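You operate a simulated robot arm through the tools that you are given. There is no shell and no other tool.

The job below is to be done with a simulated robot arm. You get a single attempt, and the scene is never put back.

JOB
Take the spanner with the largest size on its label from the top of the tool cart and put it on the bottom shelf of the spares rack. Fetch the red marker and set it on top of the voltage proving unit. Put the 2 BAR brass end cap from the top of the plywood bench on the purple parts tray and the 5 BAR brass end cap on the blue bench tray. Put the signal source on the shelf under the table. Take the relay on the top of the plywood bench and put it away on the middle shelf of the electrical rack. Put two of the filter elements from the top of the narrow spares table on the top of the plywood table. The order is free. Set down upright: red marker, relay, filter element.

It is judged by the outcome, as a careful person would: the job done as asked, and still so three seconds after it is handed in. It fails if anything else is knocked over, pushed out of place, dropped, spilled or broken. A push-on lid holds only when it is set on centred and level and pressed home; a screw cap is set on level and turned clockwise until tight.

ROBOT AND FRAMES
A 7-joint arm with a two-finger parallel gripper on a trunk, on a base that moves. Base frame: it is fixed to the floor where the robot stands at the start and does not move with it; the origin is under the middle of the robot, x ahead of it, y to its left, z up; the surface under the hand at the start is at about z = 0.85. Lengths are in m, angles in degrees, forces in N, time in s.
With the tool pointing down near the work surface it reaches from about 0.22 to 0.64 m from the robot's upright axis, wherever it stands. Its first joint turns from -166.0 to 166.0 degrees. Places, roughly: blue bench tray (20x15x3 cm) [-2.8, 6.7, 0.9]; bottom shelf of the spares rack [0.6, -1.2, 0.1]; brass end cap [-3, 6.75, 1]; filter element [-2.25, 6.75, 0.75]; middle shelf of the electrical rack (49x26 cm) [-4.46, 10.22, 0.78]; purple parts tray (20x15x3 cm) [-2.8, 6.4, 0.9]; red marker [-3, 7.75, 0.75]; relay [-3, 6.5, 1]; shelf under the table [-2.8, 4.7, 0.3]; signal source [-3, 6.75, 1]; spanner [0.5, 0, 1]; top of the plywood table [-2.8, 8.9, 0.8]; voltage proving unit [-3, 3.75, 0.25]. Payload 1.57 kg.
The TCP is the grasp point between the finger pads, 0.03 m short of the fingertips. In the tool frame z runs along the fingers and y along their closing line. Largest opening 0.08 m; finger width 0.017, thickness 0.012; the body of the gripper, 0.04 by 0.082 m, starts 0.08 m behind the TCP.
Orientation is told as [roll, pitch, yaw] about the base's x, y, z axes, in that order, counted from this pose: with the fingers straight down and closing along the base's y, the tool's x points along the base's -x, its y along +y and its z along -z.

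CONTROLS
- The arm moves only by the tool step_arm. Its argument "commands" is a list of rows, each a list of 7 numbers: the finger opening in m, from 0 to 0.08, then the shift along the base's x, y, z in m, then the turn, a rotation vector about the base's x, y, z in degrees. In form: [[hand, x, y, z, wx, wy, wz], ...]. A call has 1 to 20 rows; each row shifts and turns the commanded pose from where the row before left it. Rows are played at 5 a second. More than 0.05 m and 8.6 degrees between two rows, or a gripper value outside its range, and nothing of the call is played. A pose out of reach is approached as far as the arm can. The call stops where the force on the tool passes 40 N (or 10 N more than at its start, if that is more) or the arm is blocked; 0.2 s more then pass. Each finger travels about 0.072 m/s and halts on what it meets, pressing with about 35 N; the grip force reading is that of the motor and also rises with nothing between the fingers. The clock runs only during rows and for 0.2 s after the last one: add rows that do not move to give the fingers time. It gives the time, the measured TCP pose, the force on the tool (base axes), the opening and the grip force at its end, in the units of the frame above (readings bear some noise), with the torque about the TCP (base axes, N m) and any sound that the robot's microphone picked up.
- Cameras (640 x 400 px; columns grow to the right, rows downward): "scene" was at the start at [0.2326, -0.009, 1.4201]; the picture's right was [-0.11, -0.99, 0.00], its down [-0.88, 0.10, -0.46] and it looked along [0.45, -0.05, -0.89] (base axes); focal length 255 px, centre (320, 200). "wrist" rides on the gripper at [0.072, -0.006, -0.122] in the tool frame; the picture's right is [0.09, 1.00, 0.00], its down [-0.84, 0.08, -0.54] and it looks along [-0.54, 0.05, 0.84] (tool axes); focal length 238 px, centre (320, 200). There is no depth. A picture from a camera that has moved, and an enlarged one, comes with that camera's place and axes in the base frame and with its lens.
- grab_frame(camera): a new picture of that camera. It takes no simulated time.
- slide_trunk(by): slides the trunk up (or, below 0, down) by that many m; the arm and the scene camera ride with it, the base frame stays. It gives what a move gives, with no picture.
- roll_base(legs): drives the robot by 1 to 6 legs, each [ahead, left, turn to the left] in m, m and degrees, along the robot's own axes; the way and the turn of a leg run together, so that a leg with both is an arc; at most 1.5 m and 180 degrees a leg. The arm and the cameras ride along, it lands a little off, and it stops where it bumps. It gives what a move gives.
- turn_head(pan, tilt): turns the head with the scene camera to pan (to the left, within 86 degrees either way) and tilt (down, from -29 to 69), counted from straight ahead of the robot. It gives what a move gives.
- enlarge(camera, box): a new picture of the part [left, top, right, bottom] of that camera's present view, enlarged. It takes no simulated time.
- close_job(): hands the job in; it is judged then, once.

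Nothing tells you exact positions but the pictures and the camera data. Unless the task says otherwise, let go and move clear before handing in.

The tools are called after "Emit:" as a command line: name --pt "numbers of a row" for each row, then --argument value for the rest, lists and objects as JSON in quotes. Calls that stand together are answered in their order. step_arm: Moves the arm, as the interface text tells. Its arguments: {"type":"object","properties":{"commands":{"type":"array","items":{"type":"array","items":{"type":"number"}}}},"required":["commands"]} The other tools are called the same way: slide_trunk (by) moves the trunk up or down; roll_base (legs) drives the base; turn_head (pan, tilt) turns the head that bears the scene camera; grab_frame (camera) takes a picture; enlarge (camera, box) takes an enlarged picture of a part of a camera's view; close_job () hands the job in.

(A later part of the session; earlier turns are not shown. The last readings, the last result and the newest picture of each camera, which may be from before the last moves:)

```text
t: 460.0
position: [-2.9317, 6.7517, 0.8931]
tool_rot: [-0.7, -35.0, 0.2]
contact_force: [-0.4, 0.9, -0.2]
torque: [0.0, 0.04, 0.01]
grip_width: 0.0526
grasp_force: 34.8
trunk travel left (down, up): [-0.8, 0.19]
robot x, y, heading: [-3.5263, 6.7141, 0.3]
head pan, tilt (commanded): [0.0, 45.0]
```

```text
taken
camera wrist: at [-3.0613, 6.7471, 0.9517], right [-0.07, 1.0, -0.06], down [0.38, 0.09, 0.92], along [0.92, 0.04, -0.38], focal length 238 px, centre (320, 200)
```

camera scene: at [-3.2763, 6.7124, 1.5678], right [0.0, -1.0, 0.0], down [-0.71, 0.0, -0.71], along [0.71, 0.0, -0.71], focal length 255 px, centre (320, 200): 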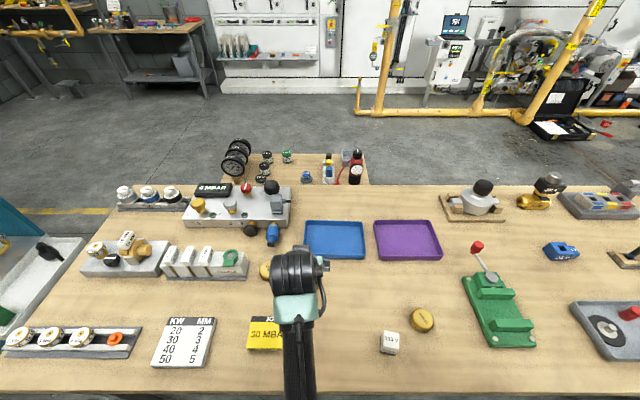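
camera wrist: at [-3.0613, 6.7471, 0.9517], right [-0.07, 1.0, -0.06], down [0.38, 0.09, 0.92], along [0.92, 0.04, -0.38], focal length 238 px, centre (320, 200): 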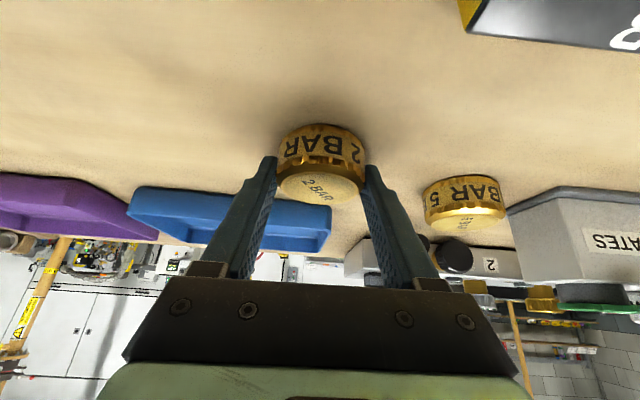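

Gripped (5.3 cm). I lift and check the hold.

Emit:
step_arm --pt "0.0 0 0 0.01 0 0 0" --pt "0.0 0 0 0.02 0 0 0" --pt "0.0 0 0 0.03 0 0 0" --pt "0.0 0 0 0.04 0 0 0" --pt "0.0 0 0 0.03 0 0 0" --pt "0.0 0 0 0 0 0 0"

Emit:
grab_frame --camera "wrist"

Emit:
grab_frame --camera "scene"

```text
t: 461.4
position: [-2.9335, 6.7529, 1.0244]
tool_rot: [-0.8, -35.0, 0.3]
contact_force: [-0.6, 0.1, -0.9]
torque: [0.01, 0.02, -0.01]
grip_width: 0.0531
grasp_force: 34.9
trunk travel left (down, up): [-0.8, 0.19]
robot x, y, heading: [-3.5272, 6.7166, 0.2]
head pan, tilt (commanded): [0.0, 45.0]
```

```text
taken
camera wrist: at [-3.0628, 6.7482, 1.0829], right [-0.07, 1.0, -0.06], down [0.38, 0.09, 0.92], along [0.92, 0.04, -0.38], focal length 238 px, centre (320, 200)
```

wrist: 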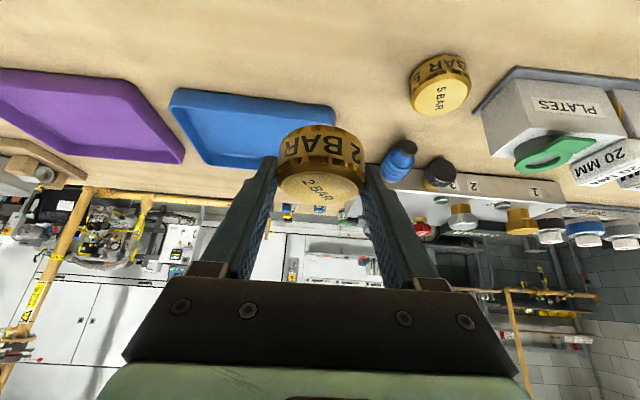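

```text
taken
camera scene: at [-3.2762, 6.7124, 1.5678], right [0.0, -1.0, 0.0], down [-0.71, 0.0, -0.71], along [0.71, 0.0, -0.71], focal length 255 px, centre (320, 200)
```

scene: 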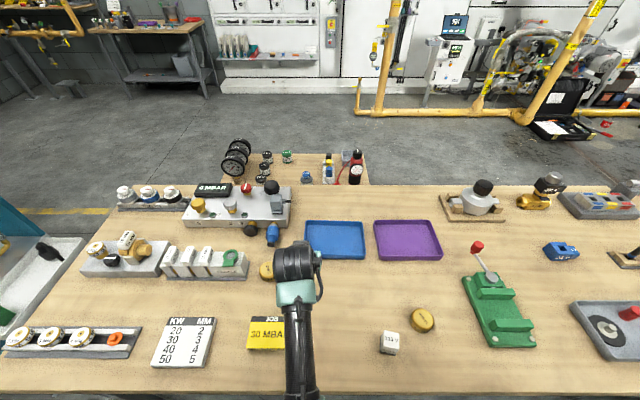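

Held well. I strafe right to the purple tray, keeping the cap high.

Emit:
roll_base --legs '[[0.04, -0.332, 0]]'

Emit:
step_arm --pt "0.0 0.04 0 0 0 0 0" --pt "0.0 0.04 0 0 0 0 0" --pt "0.0 0.035 0 0 0 0 0" --pt "0.0 0 0 0 0 0 0"

Emit:
grab_frame --camera "wrist"

Emit:
grab_frame --camera "scene"

```text
t: 463.6
position: [-2.8935, 6.4199, 1.024]
tool_rot: [-0.8, -35.0, -0.3]
contact_force: [0.6, -0.4, -0.6]
torque: [-0.02, 0.02, 0.0]
grip_width: 0.0529
grasp_force: 35.1
trunk travel left (down, up): [-0.8, 0.19]
robot x, y, heading: [-3.4867, 6.3856, -0.2]
head pan, tilt (commanded): [0.0, 45.0]
```

```text
t: 464.6
position: [-2.7808, 6.4189, 1.0251]
tool_rot: [-0.7, -35.1, -0.2]
contact_force: [-0.6, 0.2, -0.1]
torque: [-0.01, 0.0, 0.0]
grip_width: 0.0531
grasp_force: 34.8
trunk travel left (down, up): [-0.8, 0.19]
robot x, y, heading: [-3.488, 6.3837, -0.2]
head pan, tilt (commanded): [0.0, 45.0]
```

```text
taken
camera wrist: at [-2.9109, 6.415, 1.0825], right [-0.06, 1.0, -0.06], down [0.37, 0.08, 0.92], along [0.93, 0.03, -0.38], focal length 238 px, centre (320, 200)
```

wrist: 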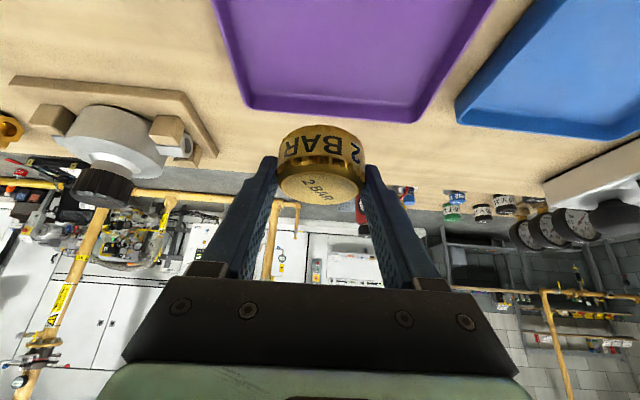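

```text
taken
camera scene: at [-3.238, 6.3818, 1.5679], right [0.0, -1.0, 0.0], down [-0.71, 0.0, -0.71], along [0.71, 0.0, -0.71], focal length 255 px, centre (320, 200)
```

scene: 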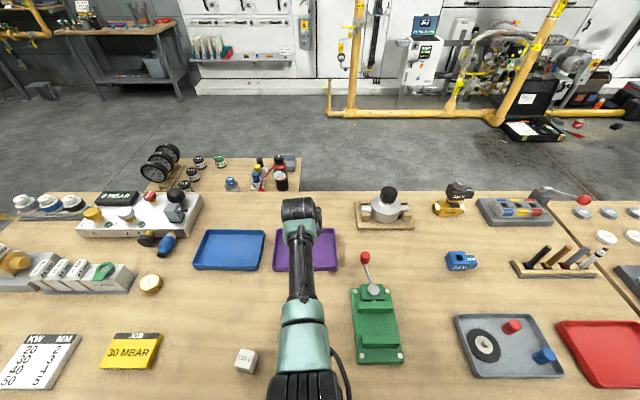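

The cap is over the purple tray (tray centre y ≈ 6.427). I shift 6 mm and lower it in.

Emit:
step_arm --pt "0.0 0.004 0.006 -0.03 0 0 0" --pt "0.0 0 0 -0.035 0 0 0" --pt "0.0 0 0 -0.03 0 0 0" --pt "0.0 0 0 -0.012 0 0 0" --pt "0.0 0 0 0 0 0 0"

Emit:
grab_frame --camera "wrist"

Emit:
step_arm --pt "0.0 0 0 -0.006 0 0 0" --pt "0.0 0 0 0 0 0 0"

Emit:
step_arm --pt "0.0 0 0 -0.004 0 0 0" --pt "0.0 0 0 0 0 0 0"

```text
t: 465.8
position: [-2.7886, 6.4249, 0.925]
tool_rot: [-0.8, -35.0, -0.4]
contact_force: [0.4, -0.7, -1.0]
torque: [-0.03, -0.04, 0.03]
grip_width: 0.0529
grasp_force: 34.9
out of reach, approached as far as the arm can: row 3, 4
trunk travel left (down, up): [-0.8, 0.19]
robot x, y, heading: [-3.4839, 6.3815, -0.3]
head pan, tilt (commanded): [0.0, 45.0]
```

```text
taken
camera wrist: at [-2.9177, 6.422, 0.9828], right [-0.06, 1.0, -0.06], down [0.38, 0.08, 0.92], along [0.92, 0.04, -0.38], focal length 238 px, centre (320, 200)
```

wrist: 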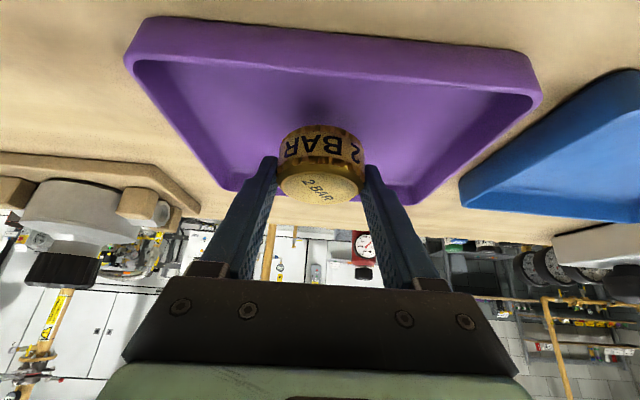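

```text
t: 466.4
position: [-2.7931, 6.4248, 0.9213]
tool_rot: [-0.8, -34.8, -0.3]
contact_force: [0.2, 0.5, -1.1]
torque: [-0.04, 0.04, 0.0]
grip_width: 0.053
grasp_force: 34.6
out of reach, approached as far as the arm can: row 1
trunk travel left (down, up): [-0.8, 0.19]
robot x, y, heading: [-3.4851, 6.3898, -0.2]
head pan, tilt (commanded): [0.0, 45.0]
```

```text
t: 467.0
position: [-2.7932, 6.4244, 0.9177]
tool_rot: [-0.7, -35.0, -0.3]
contact_force: [-0.2, -0.1, -0.7]
torque: [-0.02, 0.01, -0.02]
grip_width: 0.0529
grasp_force: 34.7
trunk travel left (down, up): [-0.8, 0.19]
robot x, y, heading: [-3.4904, 6.3865, 0.1]
head pan, tilt (commanded): [0.0, 45.0]
```

The arm is at its reach limit with the trunk this high, so I lower the trunk by 1 cm steps instead.

Emit:
slide_trunk --by -0.01

Emit:
step_arm --pt "0.0 0 0 -0.003 0 0 0" --pt "0.0 0 0 0 0 0 0"

Emit:
grab_frame --camera "wrist"

```text
t: 467.6
position: [-2.7939, 6.4249, 0.9069]
tool_rot: [-0.7, -35.1, -0.3]
contact_force: [-0.4, 0.3, -1.3]
torque: [-0.03, -0.01, -0.01]
grip_width: 0.0529
grasp_force: 35.4
trunk travel left (down, up): [-0.79, 0.2]
robot x, y, heading: [-3.4875, 6.3872, -0.2]
head pan, tilt (commanded): [0.0, 45.0]
```

```text
t: 468.1
position: [-2.7941, 6.4238, 0.9031]
tool_rot: [-0.7, -35.1, -0.3]
contact_force: [0.0, 0.0, -1.2]
torque: [-0.01, -0.01, 0.02]
grip_width: 0.0531
grasp_force: 35.0
trunk travel left (down, up): [-0.79, 0.2]
robot x, y, heading: [-3.4882, 6.3847, -0.2]
head pan, tilt (commanded): [0.0, 45.0]
```

```text
taken
camera wrist: at [-2.9241, 6.4203, 0.9626], right [-0.06, 1.0, -0.06], down [0.38, 0.08, 0.92], along [0.92, 0.04, -0.38], focal length 238 px, centre (320, 200)
```

wrist: 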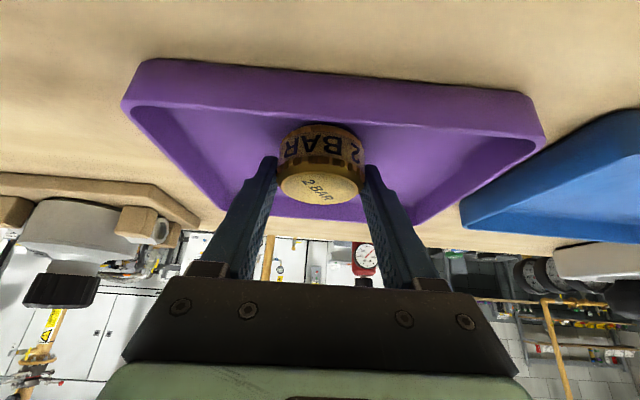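

Emit:
step_arm --pt "0.0 0 0 -0.003 0 0 0" --pt "0.0 0 0 0 0 0 0"

Emit:
step_arm --pt "0.0 0 0 -0.003 0 0 0" --pt "0.0 0 0 0 0 0 0"

Emit:
step_arm --pt "0.0 0 0 -0.003 0 0 0" --pt "0.0 0 0 0 0 0 0"

```text
t: 468.8
position: [-2.7958, 6.4238, 0.9045]
tool_rot: [-0.7, -34.9, -0.3]
contact_force: [-0.1, 0.5, -1.1]
torque: [0.01, 0.02, -0.01]
grip_width: 0.053
grasp_force: 35.0
out of reach, approached as far as the arm can: row 1
trunk travel left (down, up): [-0.79, 0.2]
robot x, y, heading: [-3.4876, 6.3853, -0.5]
head pan, tilt (commanded): [0.0, 45.0]
```

```text
t: 469.4
position: [-2.7955, 6.4232, 0.9014]
tool_rot: [-0.8, -34.9, -0.3]
contact_force: [0.5, -0.3, -1.9]
torque: [-0.01, 0.03, 0.01]
grip_width: 0.0531
grasp_force: 35.3
trunk travel left (down, up): [-0.79, 0.2]
robot x, y, heading: [-3.4906, 6.3856, -0.1]
head pan, tilt (commanded): [0.0, 45.0]
```

```text
t: 469.9
position: [-2.7969, 6.422, 0.9004]
tool_rot: [-0.7, -35.0, -0.3]
contact_force: [-0.1, -0.7, -0.8]
torque: [-0.02, -0.02, 0.0]
grip_width: 0.053
grasp_force: 35.2
out of reach, approached as far as the arm can: row 1
trunk travel left (down, up): [-0.79, 0.2]
robot x, y, heading: [-3.4888, 6.3843, -0.3]
head pan, tilt (commanded): [0.0, 45.0]
```

Emit:
step_arm --pt "0.0 0.005 0 0.04 0 0 0" --pt "0.0 0.005 0 0.03 0 0 0" --pt "0.0 0 0 0 0 0 0"

Emit:
slide_trunk --by -0.06

Emit:
step_arm --pt "0.0 0.005 0 -0.005 0 0 0" --pt "0.0 0 0 0 0 0 0"

```text
t: 470.8
position: [-2.7656, 6.4249, 0.9586]
tool_rot: [-0.7, -34.9, -0.4]
contact_force: [-0.3, -0.6, -1.0]
torque: [0.01, 0.05, -0.01]
grip_width: 0.053
grasp_force: 34.8
out of reach, approached as far as the arm can: row 1, 2
trunk travel left (down, up): [-0.79, 0.2]
robot x, y, heading: [-3.4888, 6.3871, -0.2]
head pan, tilt (commanded): [0.0, 45.0]
```

```text
t: 471.8
position: [-2.7654, 6.4235, 0.8995]
tool_rot: [-0.9, -34.9, -0.3]
contact_force: [0.8, 0.0, -0.5]
torque: [0.0, 0.02, -0.01]
grip_width: 0.0531
grasp_force: 35.0
trunk travel left (down, up): [-0.73, 0.26]
robot x, y, heading: [-3.4896, 6.381, -0.1]
head pan, tilt (commanded): [0.0, 45.0]
```

```text
t: 472.4
position: [-2.7658, 6.4242, 0.8987]
tool_rot: [-0.7, -35.0, -0.2]
contact_force: [0.4, 0.5, 1.3]
torque: [0.04, 0.03, 0.01]
grip_width: 0.0526
grasp_force: 35.0
out of reach, approached as far as the arm can: row 1
trunk travel left (down, up): [-0.73, 0.26]
robot x, y, heading: [-3.4905, 6.385, -0.3]
head pan, tilt (commanded): [0.0, 45.0]
```

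Emit:
step_arm --pt "0.0 -0.02 0 0 0 0 0" --pt "0.0 0 0 0 0 0 0"

Emit:
grab_frame --camera "wrist"

Emit:
step_arm --pt "0.0 0 0 -0.003 0 0 0" --pt "0.0 0 0 0 0 0 0"

```text
t: 472.9
position: [-2.7671, 6.4235, 0.8989]
tool_rot: [-0.7, -36.0, -0.2]
contact_force: [6.1, -2.7, 25.6]
torque: [0.01, 0.21, 0.05]
grip_width: 0.0529
grasp_force: 34.9
out of reach, approached as far as the arm can: row 1
trunk travel left (down, up): [-0.73, 0.26]
robot x, y, heading: [-3.4841, 6.3876, -0.2]
head pan, tilt (commanded): [0.0, 45.0]
```

```text
taken
camera wrist: at [-2.8966, 6.42, 0.9547], right [-0.06, 1.0, -0.06], down [0.36, 0.08, 0.93], along [0.93, 0.04, -0.36], focal length 238 px, centre (320, 200)
```

wrist: 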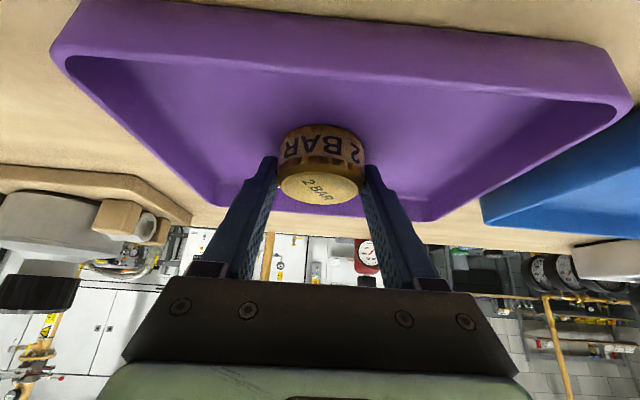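

```text
t: 473.6
position: [-2.7668, 6.4238, 0.8963]
tool_rot: [-0.6, -36.2, -0.3]
contact_force: [2.3, -5.7, 29.2]
torque: [-0.08, 0.18, 0.01]
grip_width: 0.0529
grasp_force: 35.2
trunk travel left (down, up): [-0.73, 0.26]
robot x, y, heading: [-3.4863, 6.3854, -0.1]
head pan, tilt (commanded): [0.0, 45.0]
```

The cap sits on the tray floor. I ease off, open and rise.

Emit:
step_arm --pt "0.0 0 0 0.004 0 0 0" --pt "0.0 0 0 0 0 0 0"

Emit:
step_arm --pt "0.054 0 0 0.001 0 0 0" --pt "0.058 0 0 0.001 0 0 0" --pt "0.064 0 0 0.001 0 0 0" --pt "0.072 0 0 0.001 0 0 0" --pt "0.08 0 0 0.001 0 0 0" --pt "0.08 0 0 0 0 0 0"

Emit:
grab_frame --camera "wrist"

```text
t: 474.1
position: [-2.7668, 6.4254, 0.8967]
tool_rot: [-0.6, -35.8, -0.3]
contact_force: [5.9, -4.4, 20.7]
torque: [-0.15, -0.75, -0.13]
grip_width: 0.053
grasp_force: 34.8
trunk travel left (down, up): [-0.73, 0.26]
robot x, y, heading: [-3.4874, 6.3862, -0.1]
head pan, tilt (commanded): [0.0, 45.0]
```

```text
t: 475.6
position: [-2.7693, 6.4236, 0.8937]
tool_rot: [-0.7, -34.9, -0.2]
contact_force: [-1.6, -4.4, 14.1]
torque: [0.47, -0.1, -0.03]
grip_width: 0.0749
grasp_force: 0.1
out of reach, approached as far as the arm can: row 5
trunk travel left (down, up): [-0.73, 0.26]
robot x, y, heading: [-3.4907, 6.3842, -0.4]
head pan, tilt (commanded): [0.0, 45.0]
```

```text
taken
camera wrist: at [-2.8992, 6.4204, 0.9533], right [-0.06, 1.0, -0.06], down [0.38, 0.08, 0.92], along [0.92, 0.03, -0.38], focal length 238 px, centre (320, 200)
```

wrist: 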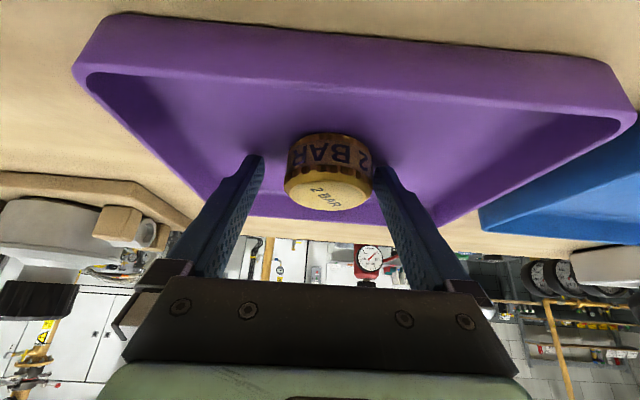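

The cap is free; fingertips still press the floor, so I raise the trunk to come clear.

Emit:
slide_trunk --by 0.03

Emit:
slide_trunk --by 0.08

Emit:
grab_frame --camera "wrist"

Emit:
grab_frame --camera "scene"

```text
t: 476.3
position: [-2.7686, 6.4256, 0.9227]
tool_rot: [-0.8, -34.7, -0.1]
contact_force: [0.6, -0.3, -0.6]
torque: [-0.02, 0.03, 0.0]
grip_width: 0.0801
grasp_force: 0.1
trunk travel left (down, up): [-0.76, 0.23]
robot x, y, heading: [-3.4923, 6.3816, -0.1]
head pan, tilt (commanded): [0.0, 45.0]
```

```text
t: 477.5
position: [-2.7677, 6.425, 1.0033]
tool_rot: [-0.9, -34.9, -0.3]
contact_force: [0.0, -0.4, 0.7]
torque: [-0.03, 0.02, 0.01]
grip_width: 0.0801
grasp_force: 0.0
trunk travel left (down, up): [-0.84, 0.15]
robot x, y, heading: [-3.4875, 6.3827, -0.2]
head pan, tilt (commanded): [0.0, 45.0]
```

```text
taken
camera wrist: at [-2.8978, 6.4209, 1.062], right [-0.06, 1.0, -0.06], down [0.38, 0.08, 0.92], along [0.92, 0.03, -0.38], focal length 238 px, centre (320, 200)
```

wrist: 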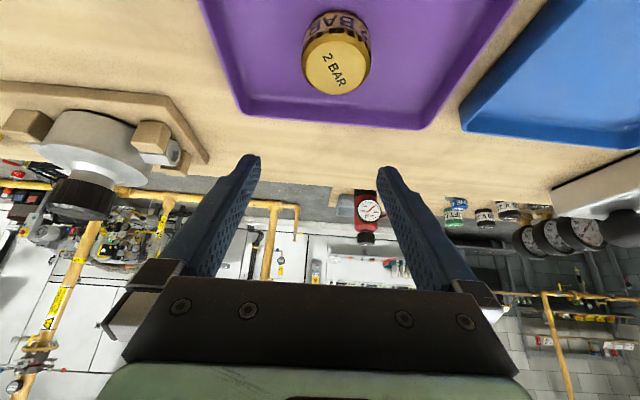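

```text
taken
camera scene: at [-3.2376, 6.3818, 1.6078], right [0.0, -1.0, 0.0], down [-0.71, 0.0, -0.71], along [0.71, 0.0, -0.71], focal length 255 px, centre (320, 200)
```

scene: 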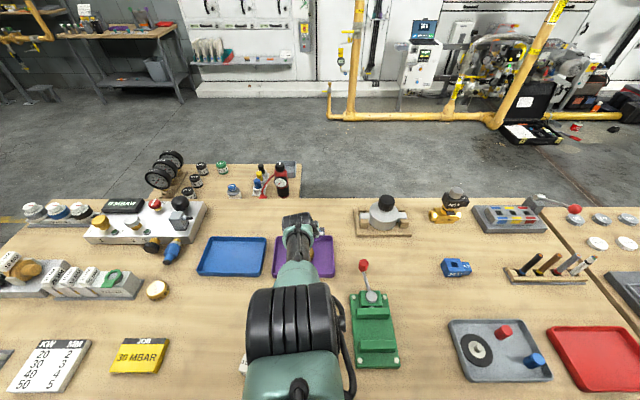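

The 2 BAR cap lies in the purple tray. I draw the hand back and strafe left to the 5 BAR cap.

Emit:
step_arm --pt "0.08 -0.04 0 0.02 0 0 0" --pt "0.08 -0.04 0 0.02 0 0 0" --pt "0.08 -0.04 0 0.02 0 0 0" --pt "0.08 0 0 0 0 0 0"

Emit:
roll_base --legs '[[0, 0.44, 0.2]]'

Emit:
slide_trunk --by -0.1

Emit:
grab_frame --camera "wrist"

Emit:
grab_frame --camera "scene"

```text
t: 478.5
position: [-2.7684, 6.4244, 1.0044]
tool_rot: [-0.8, -34.9, -0.3]
contact_force: [-0.9, 0.9, 0.2]
torque: [0.01, 0.0, -0.03]
grip_width: 0.08
grasp_force: 0.1
out of reach, approached as far as the arm can: row 1, 2, 3
trunk travel left (down, up): [-0.84, 0.15]
robot x, y, heading: [-3.4892, 6.3862, -0.3]
head pan, tilt (commanded): [0.0, 45.0]
```

```text
t: 481.2
position: [-2.7682, 6.8752, 1.0024]
tool_rot: [-0.8, -34.9, 0.0]
contact_force: [0.2, -0.6, 0.7]
torque: [0.02, 0.01, -0.02]
grip_width: 0.0798
grasp_force: 0.2
trunk travel left (down, up): [-0.84, 0.15]
robot x, y, heading: [-3.4879, 6.8312, -0.2]
head pan, tilt (commanded): [0.0, 45.0]
```

```text
t: 482.5
position: [-2.7671, 6.8754, 0.903]
tool_rot: [-0.7, -35.0, -0.1]
contact_force: [0.2, -0.7, -1.0]
torque: [0.01, -0.01, -0.01]
grip_width: 0.0801
grasp_force: 0.0
trunk travel left (down, up): [-0.74, 0.25]
robot x, y, heading: [-3.4887, 6.8325, 0.0]
head pan, tilt (commanded): [0.0, 45.0]
```

```text
taken
camera wrist: at [-2.8972, 6.8713, 0.9622], right [-0.07, 1.0, -0.06], down [0.38, 0.08, 0.92], along [0.92, 0.04, -0.38], focal length 238 px, centre (320, 200)
```

wrist: 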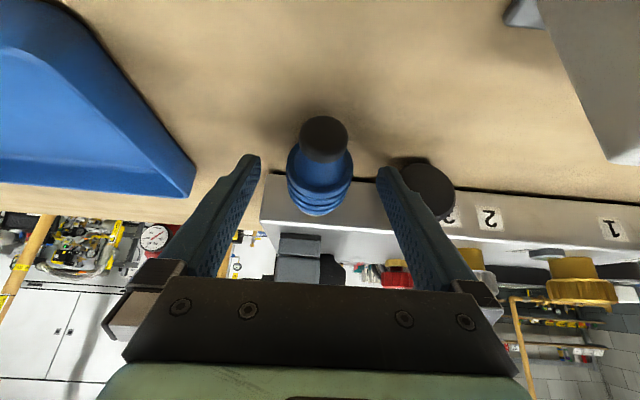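

```text
taken
camera scene: at [-3.237, 6.8309, 1.5079], right [0.0, -1.0, 0.0], down [-0.71, 0.0, -0.71], along [0.71, 0.0, -0.71], focal length 255 px, centre (320, 200)
```

scene: 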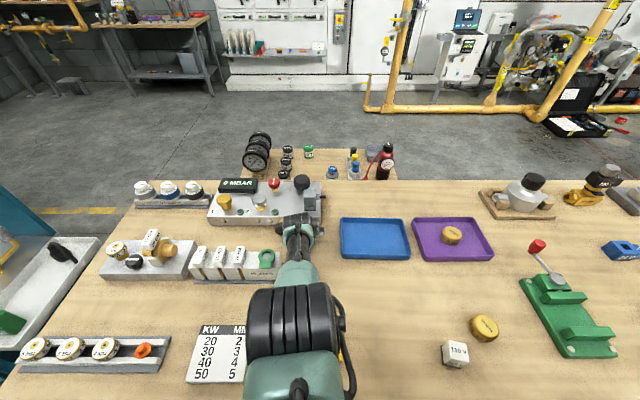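

The arm did not follow the last command (reach limit), so the hand now sits ahead, around the blue plug, without touching. I raise the trunk back up first and then try to draw the arm in with small steps.

Emit:
slide_trunk --by 0.12

Emit:
step_arm --pt "0.08 -0.01 0 0 0 0 0" --pt "0.08 -0.01 0 0 0 0 0" --pt "0.08 0 0 0 0 0 0"

Emit:
grab_frame --camera "scene"

```text
t: 484.0
position: [-2.767, 6.8755, 1.0232]
tool_rot: [-0.8, -34.9, 0.0]
contact_force: [0.1, -0.2, 0.6]
torque: [-0.01, -0.03, -0.01]
grip_width: 0.08
grasp_force: 0.0
trunk travel left (down, up): [-0.86, 0.13]
robot x, y, heading: [-3.4886, 6.8347, -0.2]
head pan, tilt (commanded): [0.0, 45.0]
```

```text
t: 484.8
position: [-2.7729, 6.8782, 1.0159]
tool_rot: [-0.8, -34.9, -0.1]
contact_force: [0.7, -0.3, 1.4]
torque: [0.02, 0.01, 0.04]
grip_width: 0.0801
grasp_force: 0.1
out of reach, approached as far as the arm can: row 1, 2
trunk travel left (down, up): [-0.86, 0.13]
robot x, y, heading: [-3.4877, 6.8314, 0.0]
head pan, tilt (commanded): [0.0, 45.0]
```

```text
taken
camera scene: at [-3.2369, 6.831, 1.6278], right [0.0, -1.0, 0.0], down [-0.71, 0.0, -0.71], along [0.71, 0.0, -0.71], focal length 255 px, centre (320, 200)
```

scene: 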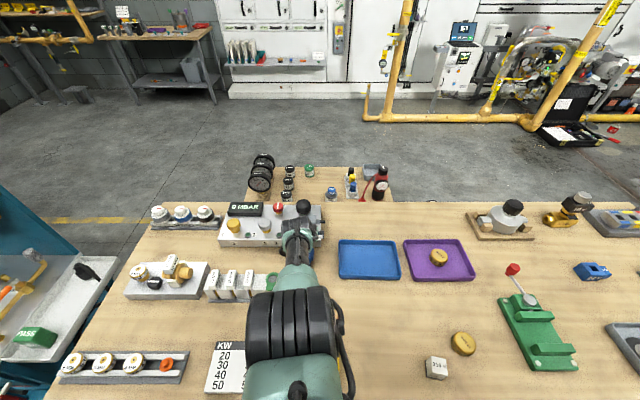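

Emit:
step_arm --pt "0.08 0 0 0.02 0 0 0" --pt "0.08 0 0 0.02 0 0 0" --pt "0.08 0 0 0 0 0 0"

Emit:
step_arm --pt "0.08 0 0 0 0 5 0" --pt "0.08 0 0 0 0 5 0" --pt "0.08 0 0 0 0 0 0"

```text
t: 485.6
position: [-2.7552, 6.8793, 1.0473]
tool_rot: [-0.8, -34.8, 0.0]
contact_force: [-0.2, -0.4, -0.2]
torque: [0.02, 0.0, -0.02]
grip_width: 0.0802
grasp_force: 0.0
out of reach, approached as far as the arm can: row 1, 2
trunk travel left (down, up): [-0.86, 0.13]
robot x, y, heading: [-3.4843, 6.8297, 0.2]
head pan, tilt (commanded): [0.0, 45.0]
```

```text
t: 486.4
position: [-2.7775, 6.8709, 1.0578]
tool_rot: [-0.8, -24.8, 0.1]
contact_force: [-0.5, -0.5, -1.2]
torque: [-0.05, -0.01, 0.0]
grip_width: 0.0799
grasp_force: 0.1
out of reach, approached as far as the arm can: row 1, 2
trunk travel left (down, up): [-0.86, 0.13]
robot x, y, heading: [-3.4867, 6.8314, -0.0]
head pan, tilt (commanded): [0.0, 45.0]
```

Emit:
step_arm --pt "0.08 -0.01 0 0.005 0 6 0" --pt "0.08 -0.01 0 0.005 0 6 0" --pt "0.08 -0.01 0 0.005 0 6 0" --pt "0.08 -0.01 0 0.005 0 6 0" --pt "0.08 0 0 0 0 0 0"

Emit:
grab_frame --camera "scene"

Emit:
grab_frame --camera "wrist"

```text
t: 487.6
position: [-2.8489, 6.8676, 1.0879]
tool_rot: [-0.8, -0.8, 0.0]
contact_force: [0.4, -0.3, 0.7]
torque: [0.01, 0.0, 0.0]
grip_width: 0.08
grasp_force: 0.0
out of reach, approached as far as the arm can: row 1, 2, 3, 4
trunk travel left (down, up): [-0.86, 0.13]
robot x, y, heading: [-3.4856, 6.8391, 0.1]
head pan, tilt (commanded): [0.0, 45.0]
```

```text
taken
camera scene: at [-3.2367, 6.831, 1.6278], right [0.0, -1.0, 0.0], down [-0.71, 0.0, -0.71], along [0.71, 0.0, -0.71], focal length 255 px, centre (320, 200)
```

scene: 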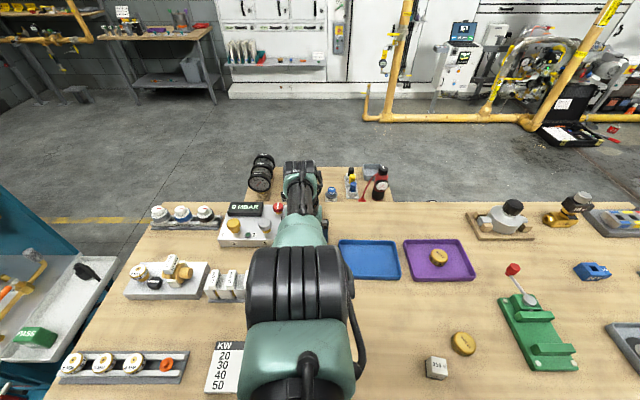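

```text
taken
camera wrist: at [-2.9228, 6.8639, 1.2089], right [-0.09, 1.0, -0.01], down [0.83, 0.08, 0.55], along [0.55, 0.04, -0.83], focal length 238 px, centre (320, 200)
```

wrist: 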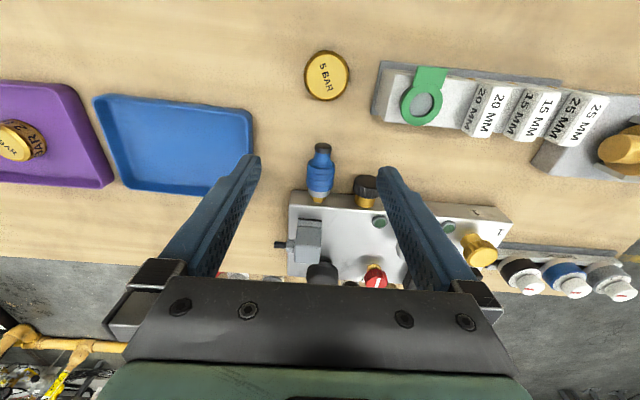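

With the tool upright the elbow is raised and the arm cannot come closer than this; lower and farther poses are fine. The 5 BAR cap is just behind the hand, so I step the commanded pose down and watch where the hand goes.

Emit:
step_arm --pt "0.08 0.02 0 -0.03 0 0 0" --pt "0.08 0 0 0 0 0 0"

Emit:
step_arm --pt "0.08 0.01 0 -0.02 0 0 0" --pt "0.08 0 0 0 0 0 0"

```text
t: 488.2
position: [-2.8553, 6.8671, 1.0664]
tool_rot: [-0.8, -1.0, 0.1]
contact_force: [0.4, -0.4, 0.5]
torque: [0.0, 0.02, -0.02]
grip_width: 0.0798
grasp_force: 0.0
out of reach, approached as far as the arm can: row 1
trunk travel left (down, up): [-0.86, 0.13]
robot x, y, heading: [-3.4888, 6.834, 0.1]
head pan, tilt (commanded): [0.0, 45.0]
```

```text
t: 488.8
position: [-2.8615, 6.8646, 1.0528]
tool_rot: [-0.8, -1.0, 0.0]
contact_force: [1.2, -0.1, 0.2]
torque: [0.0, 0.01, 0.01]
grip_width: 0.0798
grasp_force: 0.0
out of reach, approached as far as the arm can: row 1
trunk travel left (down, up): [-0.86, 0.13]
robot x, y, heading: [-3.4894, 6.8323, -0.4]
head pan, tilt (commanded): [0.0, 45.0]
```

Emit:
step_arm --pt "0.08 0.0147 0 -0.044 0 0 0" --pt "0.08 0.0147 0 -0.044 0 0 0" --pt "0.08 0.0146 0 -0.04 0 0 0" --pt "0.08 0 0 0 0 0 0"

Emit:
grab_frame --camera "wrist"

Emit:
grab_frame --camera "scene"

```text
t: 489.8
position: [-2.885, 6.8622, 0.9912]
tool_rot: [-0.7, -0.9, 0.0]
contact_force: [0.1, 0.9, 0.2]
torque: [0.03, -0.03, 0.03]
grip_width: 0.0803
grasp_force: 0.1
out of reach, approached as far as the arm can: row 1, 2, 3
trunk travel left (down, up): [-0.86, 0.13]
robot x, y, heading: [-3.4882, 6.8335, 0.1]
head pan, tilt (commanded): [0.0, 45.0]
```

```text
taken
camera wrist: at [-2.9596, 6.8573, 1.1126], right [-0.09, 1.0, -0.01], down [0.83, 0.08, 0.55], along [0.55, 0.04, -0.83], focal length 238 px, centre (320, 200)
```

wrist: 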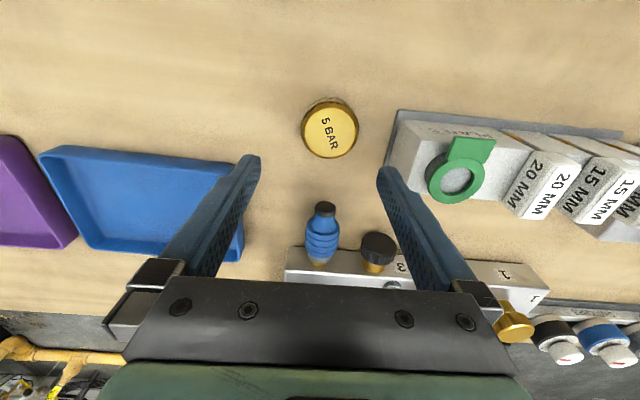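

```text
taken
camera scene: at [-3.2368, 6.831, 1.6278], right [0.0, -1.0, 0.0], down [-0.71, 0.0, -0.71], along [0.71, 0.0, -0.71], focal length 255 px, centre (320, 200)
```

scene: 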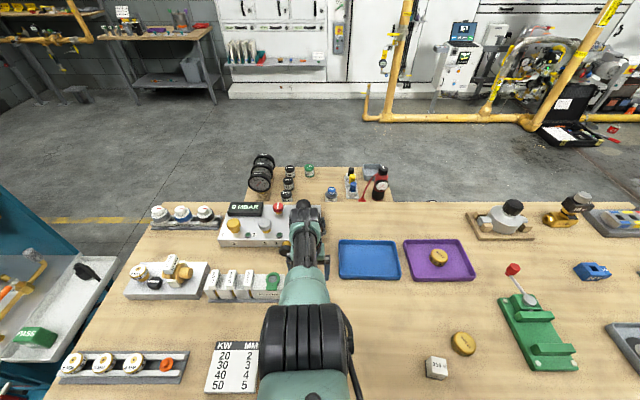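

The 5 BAR cap is at about (-2.887, 6.869). I lower further and watch the actual position.

Emit:
step_arm --pt "0.072 -0.006 0 -0.012 0 0 0" --pt "0.072 -0.006 0 -0.012 0 0 0" --pt "0.072 0 0 0 0 0 0"

Emit:
grab_frame --camera "wrist"

```text
t: 490.6
position: [-2.8982, 6.8611, 0.9667]
tool_rot: [-0.8, -1.0, 0.1]
contact_force: [-0.4, 0.2, 0.7]
torque: [-0.03, -0.02, 0.0]
grip_width: 0.0719
grasp_force: 0.1
trunk travel left (down, up): [-0.86, 0.13]
robot x, y, heading: [-3.4858, 6.8351, 0.3]
head pan, tilt (commanded): [0.0, 45.0]
```

```text
taken
camera wrist: at [-2.9722, 6.8566, 1.0885], right [-0.09, 1.0, -0.02], down [0.83, 0.08, 0.55], along [0.55, 0.04, -0.83], focal length 238 px, centre (320, 200)
```

wrist: 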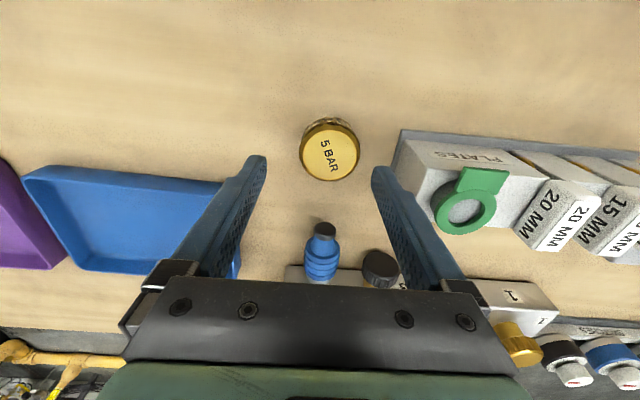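

The arm is back in control. The cap is at (-2.889, 6.871); I centre over it, descend and close.

Emit:
step_arm --pt "0.072 0.009 0.01 -0.02 0.8 0.9 0" --pt "0.072 0 0 -0.025 0 0 0" --pt "0.072 0 0 0 0 0 0"

Emit:
grab_frame --camera "wrist"

```text
t: 491.4
position: [-2.9169, 6.8692, 0.9413]
tool_rot: [0.0, 0.0, 0.1]
contact_force: [0.1, 0.1, -0.1]
torque: [-0.01, 0.03, 0.01]
grip_width: 0.0723
grasp_force: 0.0
out of reach, approached as far as the arm can: row 1, 2
trunk travel left (down, up): [-0.86, 0.13]
robot x, y, heading: [-3.4895, 6.8358, -0.0]
head pan, tilt (commanded): [0.0, 45.0]
```

```text
taken
camera wrist: at [-2.99, 6.8628, 1.0632], right [-0.09, 1.0, 0.0], down [0.84, 0.08, 0.54], along [0.54, 0.05, -0.84], focal length 238 px, centre (320, 200)
```

wrist: 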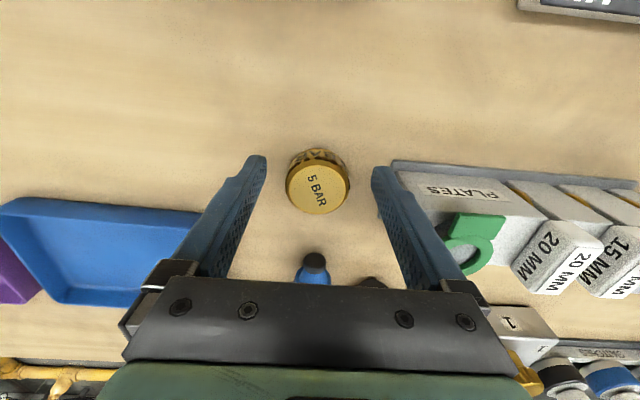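

The arm is at a joint limit in this raised-elbow posture. I rise away from the cap and try to bring the arm back to its usual posture.

Emit:
step_arm --pt "0.08 -0.03 0 0.03 0 0 0" --pt "0.08 -0.03 0 0.03 0 0 0" --pt "0.08 -0.03 0 0.03 0 0 0" --pt "0.08 -0.03 0 0.03 0 0 0" --pt "0.08 0 0 0 0 0 0"

Emit:
turn_head --pan 0 --tilt 60

Emit:
grab_frame --camera "scene"

```text
t: 492.6
position: [-3.0386, 6.8658, 1.0601]
tool_rot: [-0.1, 0.1, 0.0]
contact_force: [-0.2, 0.0, -0.3]
torque: [0.0, 0.02, 0.01]
grip_width: 0.0802
grasp_force: 0.1
trunk travel left (down, up): [-0.86, 0.13]
robot x, y, heading: [-3.4889, 6.8331, -0.0]
head pan, tilt (commanded): [0.0, 45.0]
```

```text
t: 493.4
position: [-3.0383, 6.8665, 1.0606]
tool_rot: [0.0, 0.0, 0.0]
contact_force: [0.3, -1.0, 0.7]
torque: [0.0, 0.01, 0.02]
grip_width: 0.0802
grasp_force: 0.1
trunk travel left (down, up): [-0.86, 0.13]
robot x, y, heading: [-3.4864, 6.8324, -0.2]
head pan, tilt (commanded): [0.0, 60.0]
```

```text
taken
camera scene: at [-3.2516, 6.831, 1.6084], right [0.0, -1.0, 0.0], down [-0.87, 0.0, -0.5], along [0.5, 0.0, -0.87], focal length 255 px, centre (320, 200)
```

scene: 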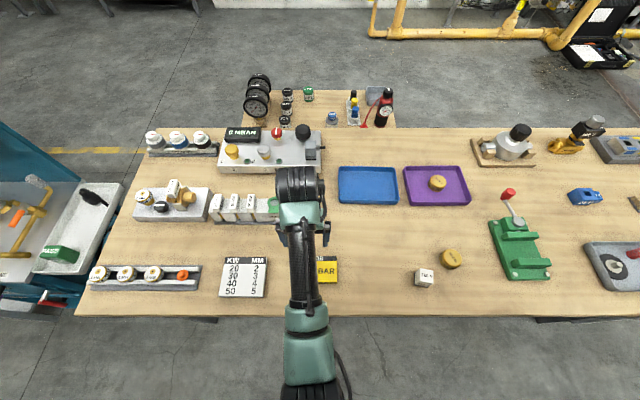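

The arm is free again. I lower the trunk toward mid height (raising the hand first) so that reach is no longer an issue, then tilt 35° as before.

Emit:
step_arm --pt "0.08 0 0 0.04 0 0 0" --pt "0.08 0 0 0.04 0 0 0" --pt "0.08 0 0 0.02 0 0 0" --pt "0.08 0 0 0 0 0 0"

Emit:
slide_trunk --by -0.16

Emit:
step_arm --pt "0.08 0.016 0 0 0 -7 0" --pt "0.08 0.016 0 0 0 -7 0" --pt "0.08 0.016 0 0 0 -7 0" --pt "0.08 0.016 0 0 0 -7 0" --pt "0.08 0.016 0 0 0 -7 0" --pt "0.08 0 0 0 0 0 0"

Emit:
grab_frame --camera "scene"

Emit:
grab_frame --camera "wrist"

```text
t: 494.4
position: [-3.0394, 6.8686, 1.1592]
tool_rot: [-0.1, 0.1, 0.0]
contact_force: [0.1, 0.0, -0.2]
torque: [0.01, -0.01, 0.01]
grip_width: 0.0801
grasp_force: 0.1
out of reach, approached as far as the arm can: row 1
trunk travel left (down, up): [-0.86, 0.13]
robot x, y, heading: [-3.4875, 6.8351, 0.3]
head pan, tilt (commanded): [0.0, 60.0]
```

```text
t: 496.2
position: [-3.0395, 6.8687, 1.0001]
tool_rot: [0.0, 0.0, -0.1]
contact_force: [0.5, 0.1, 0.4]
torque: [0.01, 0.0, 0.02]
grip_width: 0.0801
grasp_force: 0.1
trunk travel left (down, up): [-0.7, 0.29]
robot x, y, heading: [-3.4902, 6.832, -0.1]
head pan, tilt (commanded): [0.0, 60.0]
```

```text
t: 497.6
position: [-2.9582, 6.8692, 0.9988]
tool_rot: [0.0, -35.0, 0.0]
contact_force: [-0.1, 0.0, 0.3]
torque: [-0.01, 0.0, -0.03]
grip_width: 0.08
grasp_force: 0.2
trunk travel left (down, up): [-0.7, 0.29]
robot x, y, heading: [-3.4875, 6.8316, 0.2]
head pan, tilt (commanded): [0.0, 60.0]
```

```text
taken
camera scene: at [-3.2514, 6.8308, 1.4483], right [0.0, -1.0, 0.0], down [-0.87, 0.0, -0.5], along [0.5, 0.0, -0.87], focal length 255 px, centre (320, 200)
```

scene: 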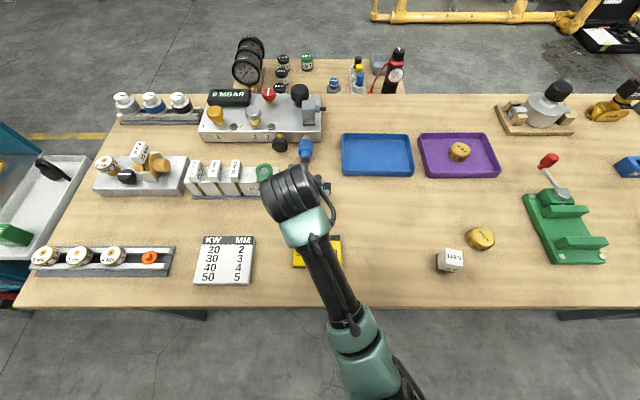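

```text
taken
camera wrist: at [-3.0882, 6.8632, 1.0575], right [-0.07, 1.0, -0.05], down [0.37, 0.08, 0.92], along [0.92, 0.05, -0.38], focal length 238 px, centre (320, 200)
```

wrist: 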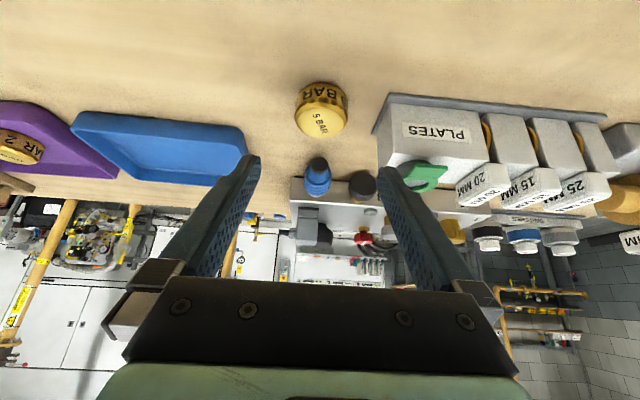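

Now the usual posture is back. The cap is at (-2.888, 6.869). I descend on it.

Emit:
step_arm --pt "0.072 0.02 0 -0.035 0 0 0" --pt "0.072 0.02 0 -0.035 0 0 0" --pt "0.072 0.0 0 0 0 0 0"

Emit:
grab_frame --camera "wrist"

```text
t: 498.4
position: [-2.9186, 6.8714, 0.9299]
tool_rot: [0.0, -35.0, -0.1]
contact_force: [0.5, 0.6, -0.3]
torque: [-0.01, -0.01, -0.02]
grip_width: 0.0718
grasp_force: 0.1
trunk travel left (down, up): [-0.7, 0.29]
robot x, y, heading: [-3.4854, 6.8346, 0.1]
head pan, tilt (commanded): [0.0, 60.0]
```

```text
taken
camera wrist: at [-3.0478, 6.8657, 0.9876], right [-0.08, 1.0, -0.05], down [0.37, 0.08, 0.92], along [0.92, 0.05, -0.38], focal length 238 px, centre (320, 200)
```

wrist: 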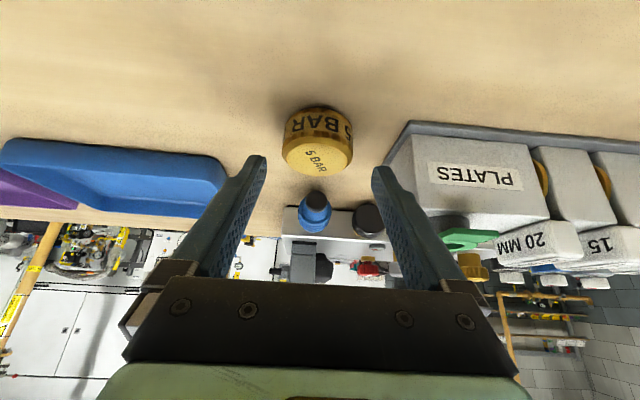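

Emit:
step_arm --pt "0.072 0.008 -0.001 -0.018 0 0 0" --pt "0.072 0.007 0 -0.012 0 0 0" --pt "0.072 0 0 -0.005 0 0 0" --pt "0.072 0 0 0 0 0 0"

Emit:
grab_frame --camera "wrist"

```text
t: 499.4
position: [-2.9033, 6.8694, 0.8945]
tool_rot: [0.1, -35.0, -0.1]
contact_force: [0.1, -0.8, -0.4]
torque: [0.04, 0.0, 0.01]
grip_width: 0.072
grasp_force: 0.1
trunk travel left (down, up): [-0.7, 0.29]
robot x, y, heading: [-3.4885, 6.8302, 0.0]
head pan, tilt (commanded): [0.0, 60.0]
```

```text
taken
camera wrist: at [-3.033, 6.8626, 0.9522], right [-0.08, 1.0, -0.05], down [0.37, 0.08, 0.92], along [0.92, 0.05, -0.38], focal length 238 px, centre (320, 200)
```

wrist: 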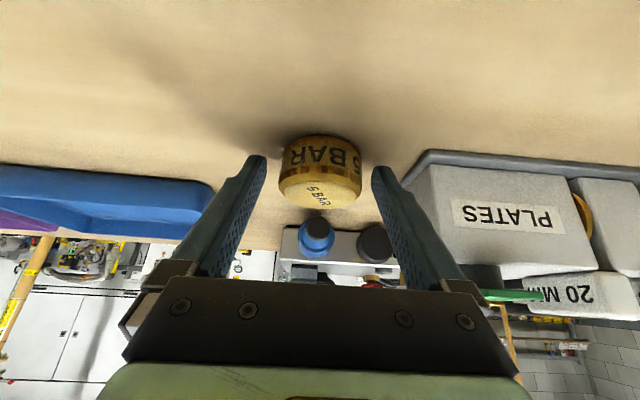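

Emit:
step_arm --pt "0.056 0 0 0 0 0 0" --pt "0.0 0 0 0 0 0 0" --pt "0.0 0 0 0 0 0 0" --pt "0.0 0 0 0 0 0 0"

Emit:
step_arm --pt "0.0 0 0 0.01 0 0 0" --pt "0.0 0 0 0.02 0 0 0" --pt "0.0 0 0 0.03 0 0 0" --pt "0.0 0 0 0.03 0 0 0" --pt "0.0 0 0 0 0 0 0"

Emit:
grab_frame --camera "wrist"

```text
t: 500.4
position: [-2.903, 6.8685, 0.8935]
tool_rot: [0.0, -35.0, 0.0]
contact_force: [-0.2, 0.9, -0.3]
torque: [0.01, -0.03, 0.02]
grip_width: 0.0532
grasp_force: 35.2
trunk travel left (down, up): [-0.7, 0.29]
robot x, y, heading: [-3.4881, 6.8321, -0.3]
head pan, tilt (commanded): [0.0, 60.0]
```

```text
t: 501.6
position: [-2.9045, 6.8687, 0.9821]
tool_rot: [0.0, -35.0, 0.1]
contact_force: [-0.4, -1.0, -1.0]
torque: [-0.02, 0.02, 0.0]
grip_width: 0.0528
grasp_force: 35.0
trunk travel left (down, up): [-0.7, 0.29]
robot x, y, heading: [-3.4879, 6.8318, -0.1]
head pan, tilt (commanded): [0.0, 60.0]
```

```text
taken
camera wrist: at [-3.0337, 6.8618, 1.0413], right [-0.08, 1.0, -0.05], down [0.37, 0.08, 0.92], along [0.92, 0.05, -0.38], focal length 238 px, centre (320, 200)
```

wrist: 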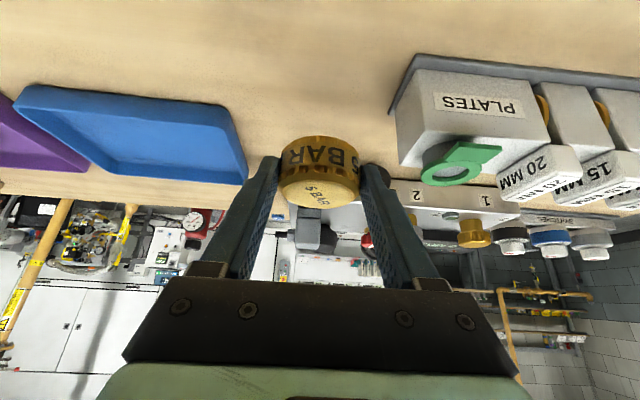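

The 5 BAR cap is held. I strafe right to the blue tray and reach over it.

Emit:
roll_base --legs '[[0.04, -0.203, 0]]'

Emit:
step_arm --pt "0.0 0.03 0 0.01 0 0 0" --pt "0.0 0.03 0 0 0 0 0" --pt "0.0 0.018 0 0 0 0 0" --pt "0.0 0 0 0 0 0 0"

Emit:
grab_frame --camera "wrist"

Emit:
grab_frame --camera "scene"

```text
t: 503.2
position: [-2.8636, 6.6668, 0.9811]
tool_rot: [0.0, -35.0, 0.0]
contact_force: [0.2, 0.2, -1.3]
torque: [0.02, 0.01, 0.04]
grip_width: 0.053
grasp_force: 34.8
trunk travel left (down, up): [-0.7, 0.29]
robot x, y, heading: [-3.4514, 6.6279, 0.3]
head pan, tilt (commanded): [0.0, 60.0]
```

```text
t: 504.2
position: [-2.7879, 6.6658, 0.993]
tool_rot: [0.1, -35.1, 0.2]
contact_force: [0.2, 0.2, -0.7]
torque: [0.01, 0.02, -0.03]
grip_width: 0.053
grasp_force: 34.9
trunk travel left (down, up): [-0.7, 0.29]
robot x, y, heading: [-3.4465, 6.632, -0.2]
head pan, tilt (commanded): [0.0, 60.0]
```

```text
taken
camera wrist: at [-2.9168, 6.6597, 1.051], right [-0.08, 1.0, -0.05], down [0.37, 0.08, 0.92], along [0.92, 0.05, -0.38], focal length 238 px, centre (320, 200)
```

wrist: 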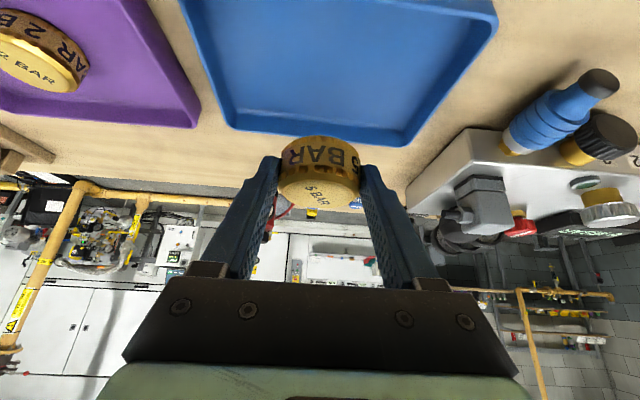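

```text
taken
camera scene: at [-3.2114, 6.6284, 1.4484], right [0.0, -1.0, 0.0], down [-0.87, 0.0, -0.5], along [0.5, 0.0, -0.87], focal length 255 px, centre (320, 200)
```

scene: 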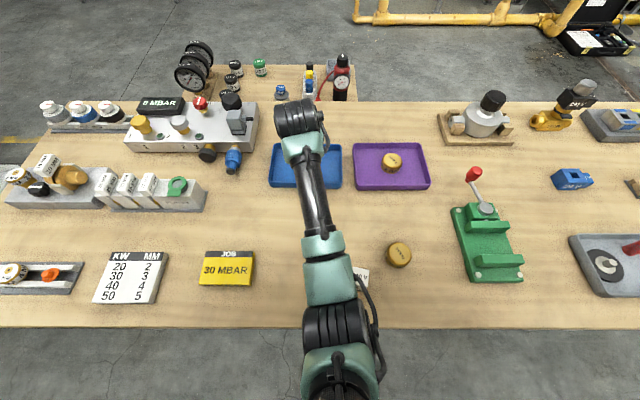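

The cap is over the blue tray and the elbow is well above the relay. I lower it in.

Emit:
step_arm --pt "0.0 0.003 0 -0.03 0 0 0" --pt "0.0 0 0 -0.03 0 0 0" --pt "0.0 0 0 -0.015 0 0 0" --pt "0.0 0 0 0 0 0 0"

Emit:
grab_frame --camera "scene"

Emit:
step_arm --pt "0.0 0 0 -0.008 0 0 0" --pt "0.0 0 0 0 0 0 0"

Emit:
step_arm --pt "0.0 0 0 -0.005 0 0 0" --pt "0.0 0 0 0 0 0 0"

```text
t: 505.2
position: [-2.7836, 6.6674, 0.9167]
tool_rot: [0.0, -35.0, 0.1]
contact_force: [0.4, 0.1, -1.2]
torque: [0.01, -0.04, 0.0]
grip_width: 0.053
grasp_force: 35.3
trunk travel left (down, up): [-0.7, 0.29]
robot x, y, heading: [-3.4478, 6.628, 0.0]
head pan, tilt (commanded): [0.0, 60.0]
```

```text
taken
camera scene: at [-3.2113, 6.6285, 1.4484], right [0.0, -1.0, 0.0], down [-0.87, 0.0, -0.5], along [0.5, 0.0, -0.87], focal length 255 px, centre (320, 200)
```

scene: 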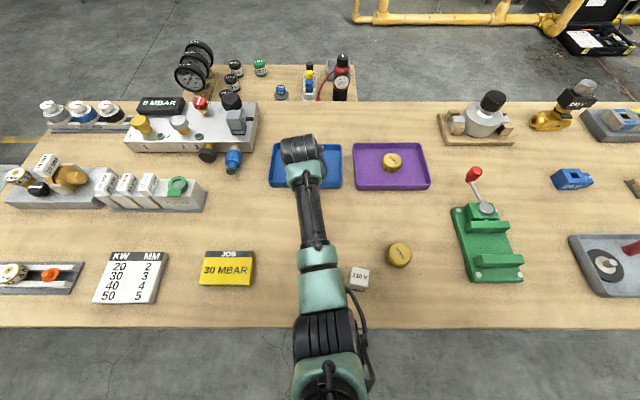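

```text
t: 505.8
position: [-2.784, 6.6673, 0.9102]
tool_rot: [0.0, -34.8, 0.1]
contact_force: [0.3, -0.9, -0.5]
torque: [0.0, 0.03, 0.04]
grip_width: 0.0531
grasp_force: 35.1
trunk travel left (down, up): [-0.7, 0.29]
robot x, y, heading: [-3.4496, 6.6291, 0.2]
head pan, tilt (commanded): [0.0, 60.0]
```

```text
t: 506.4
position: [-2.7818, 6.6664, 0.9052]
tool_rot: [0.0, -34.9, 0.2]
contact_force: [-0.1, 0.5, -0.4]
torque: [-0.01, -0.01, 0.02]
grip_width: 0.0529
grasp_force: 35.8
trunk travel left (down, up): [-0.7, 0.29]
robot x, y, heading: [-3.4481, 6.6325, 0.4]
head pan, tilt (commanded): [0.0, 60.0]
```

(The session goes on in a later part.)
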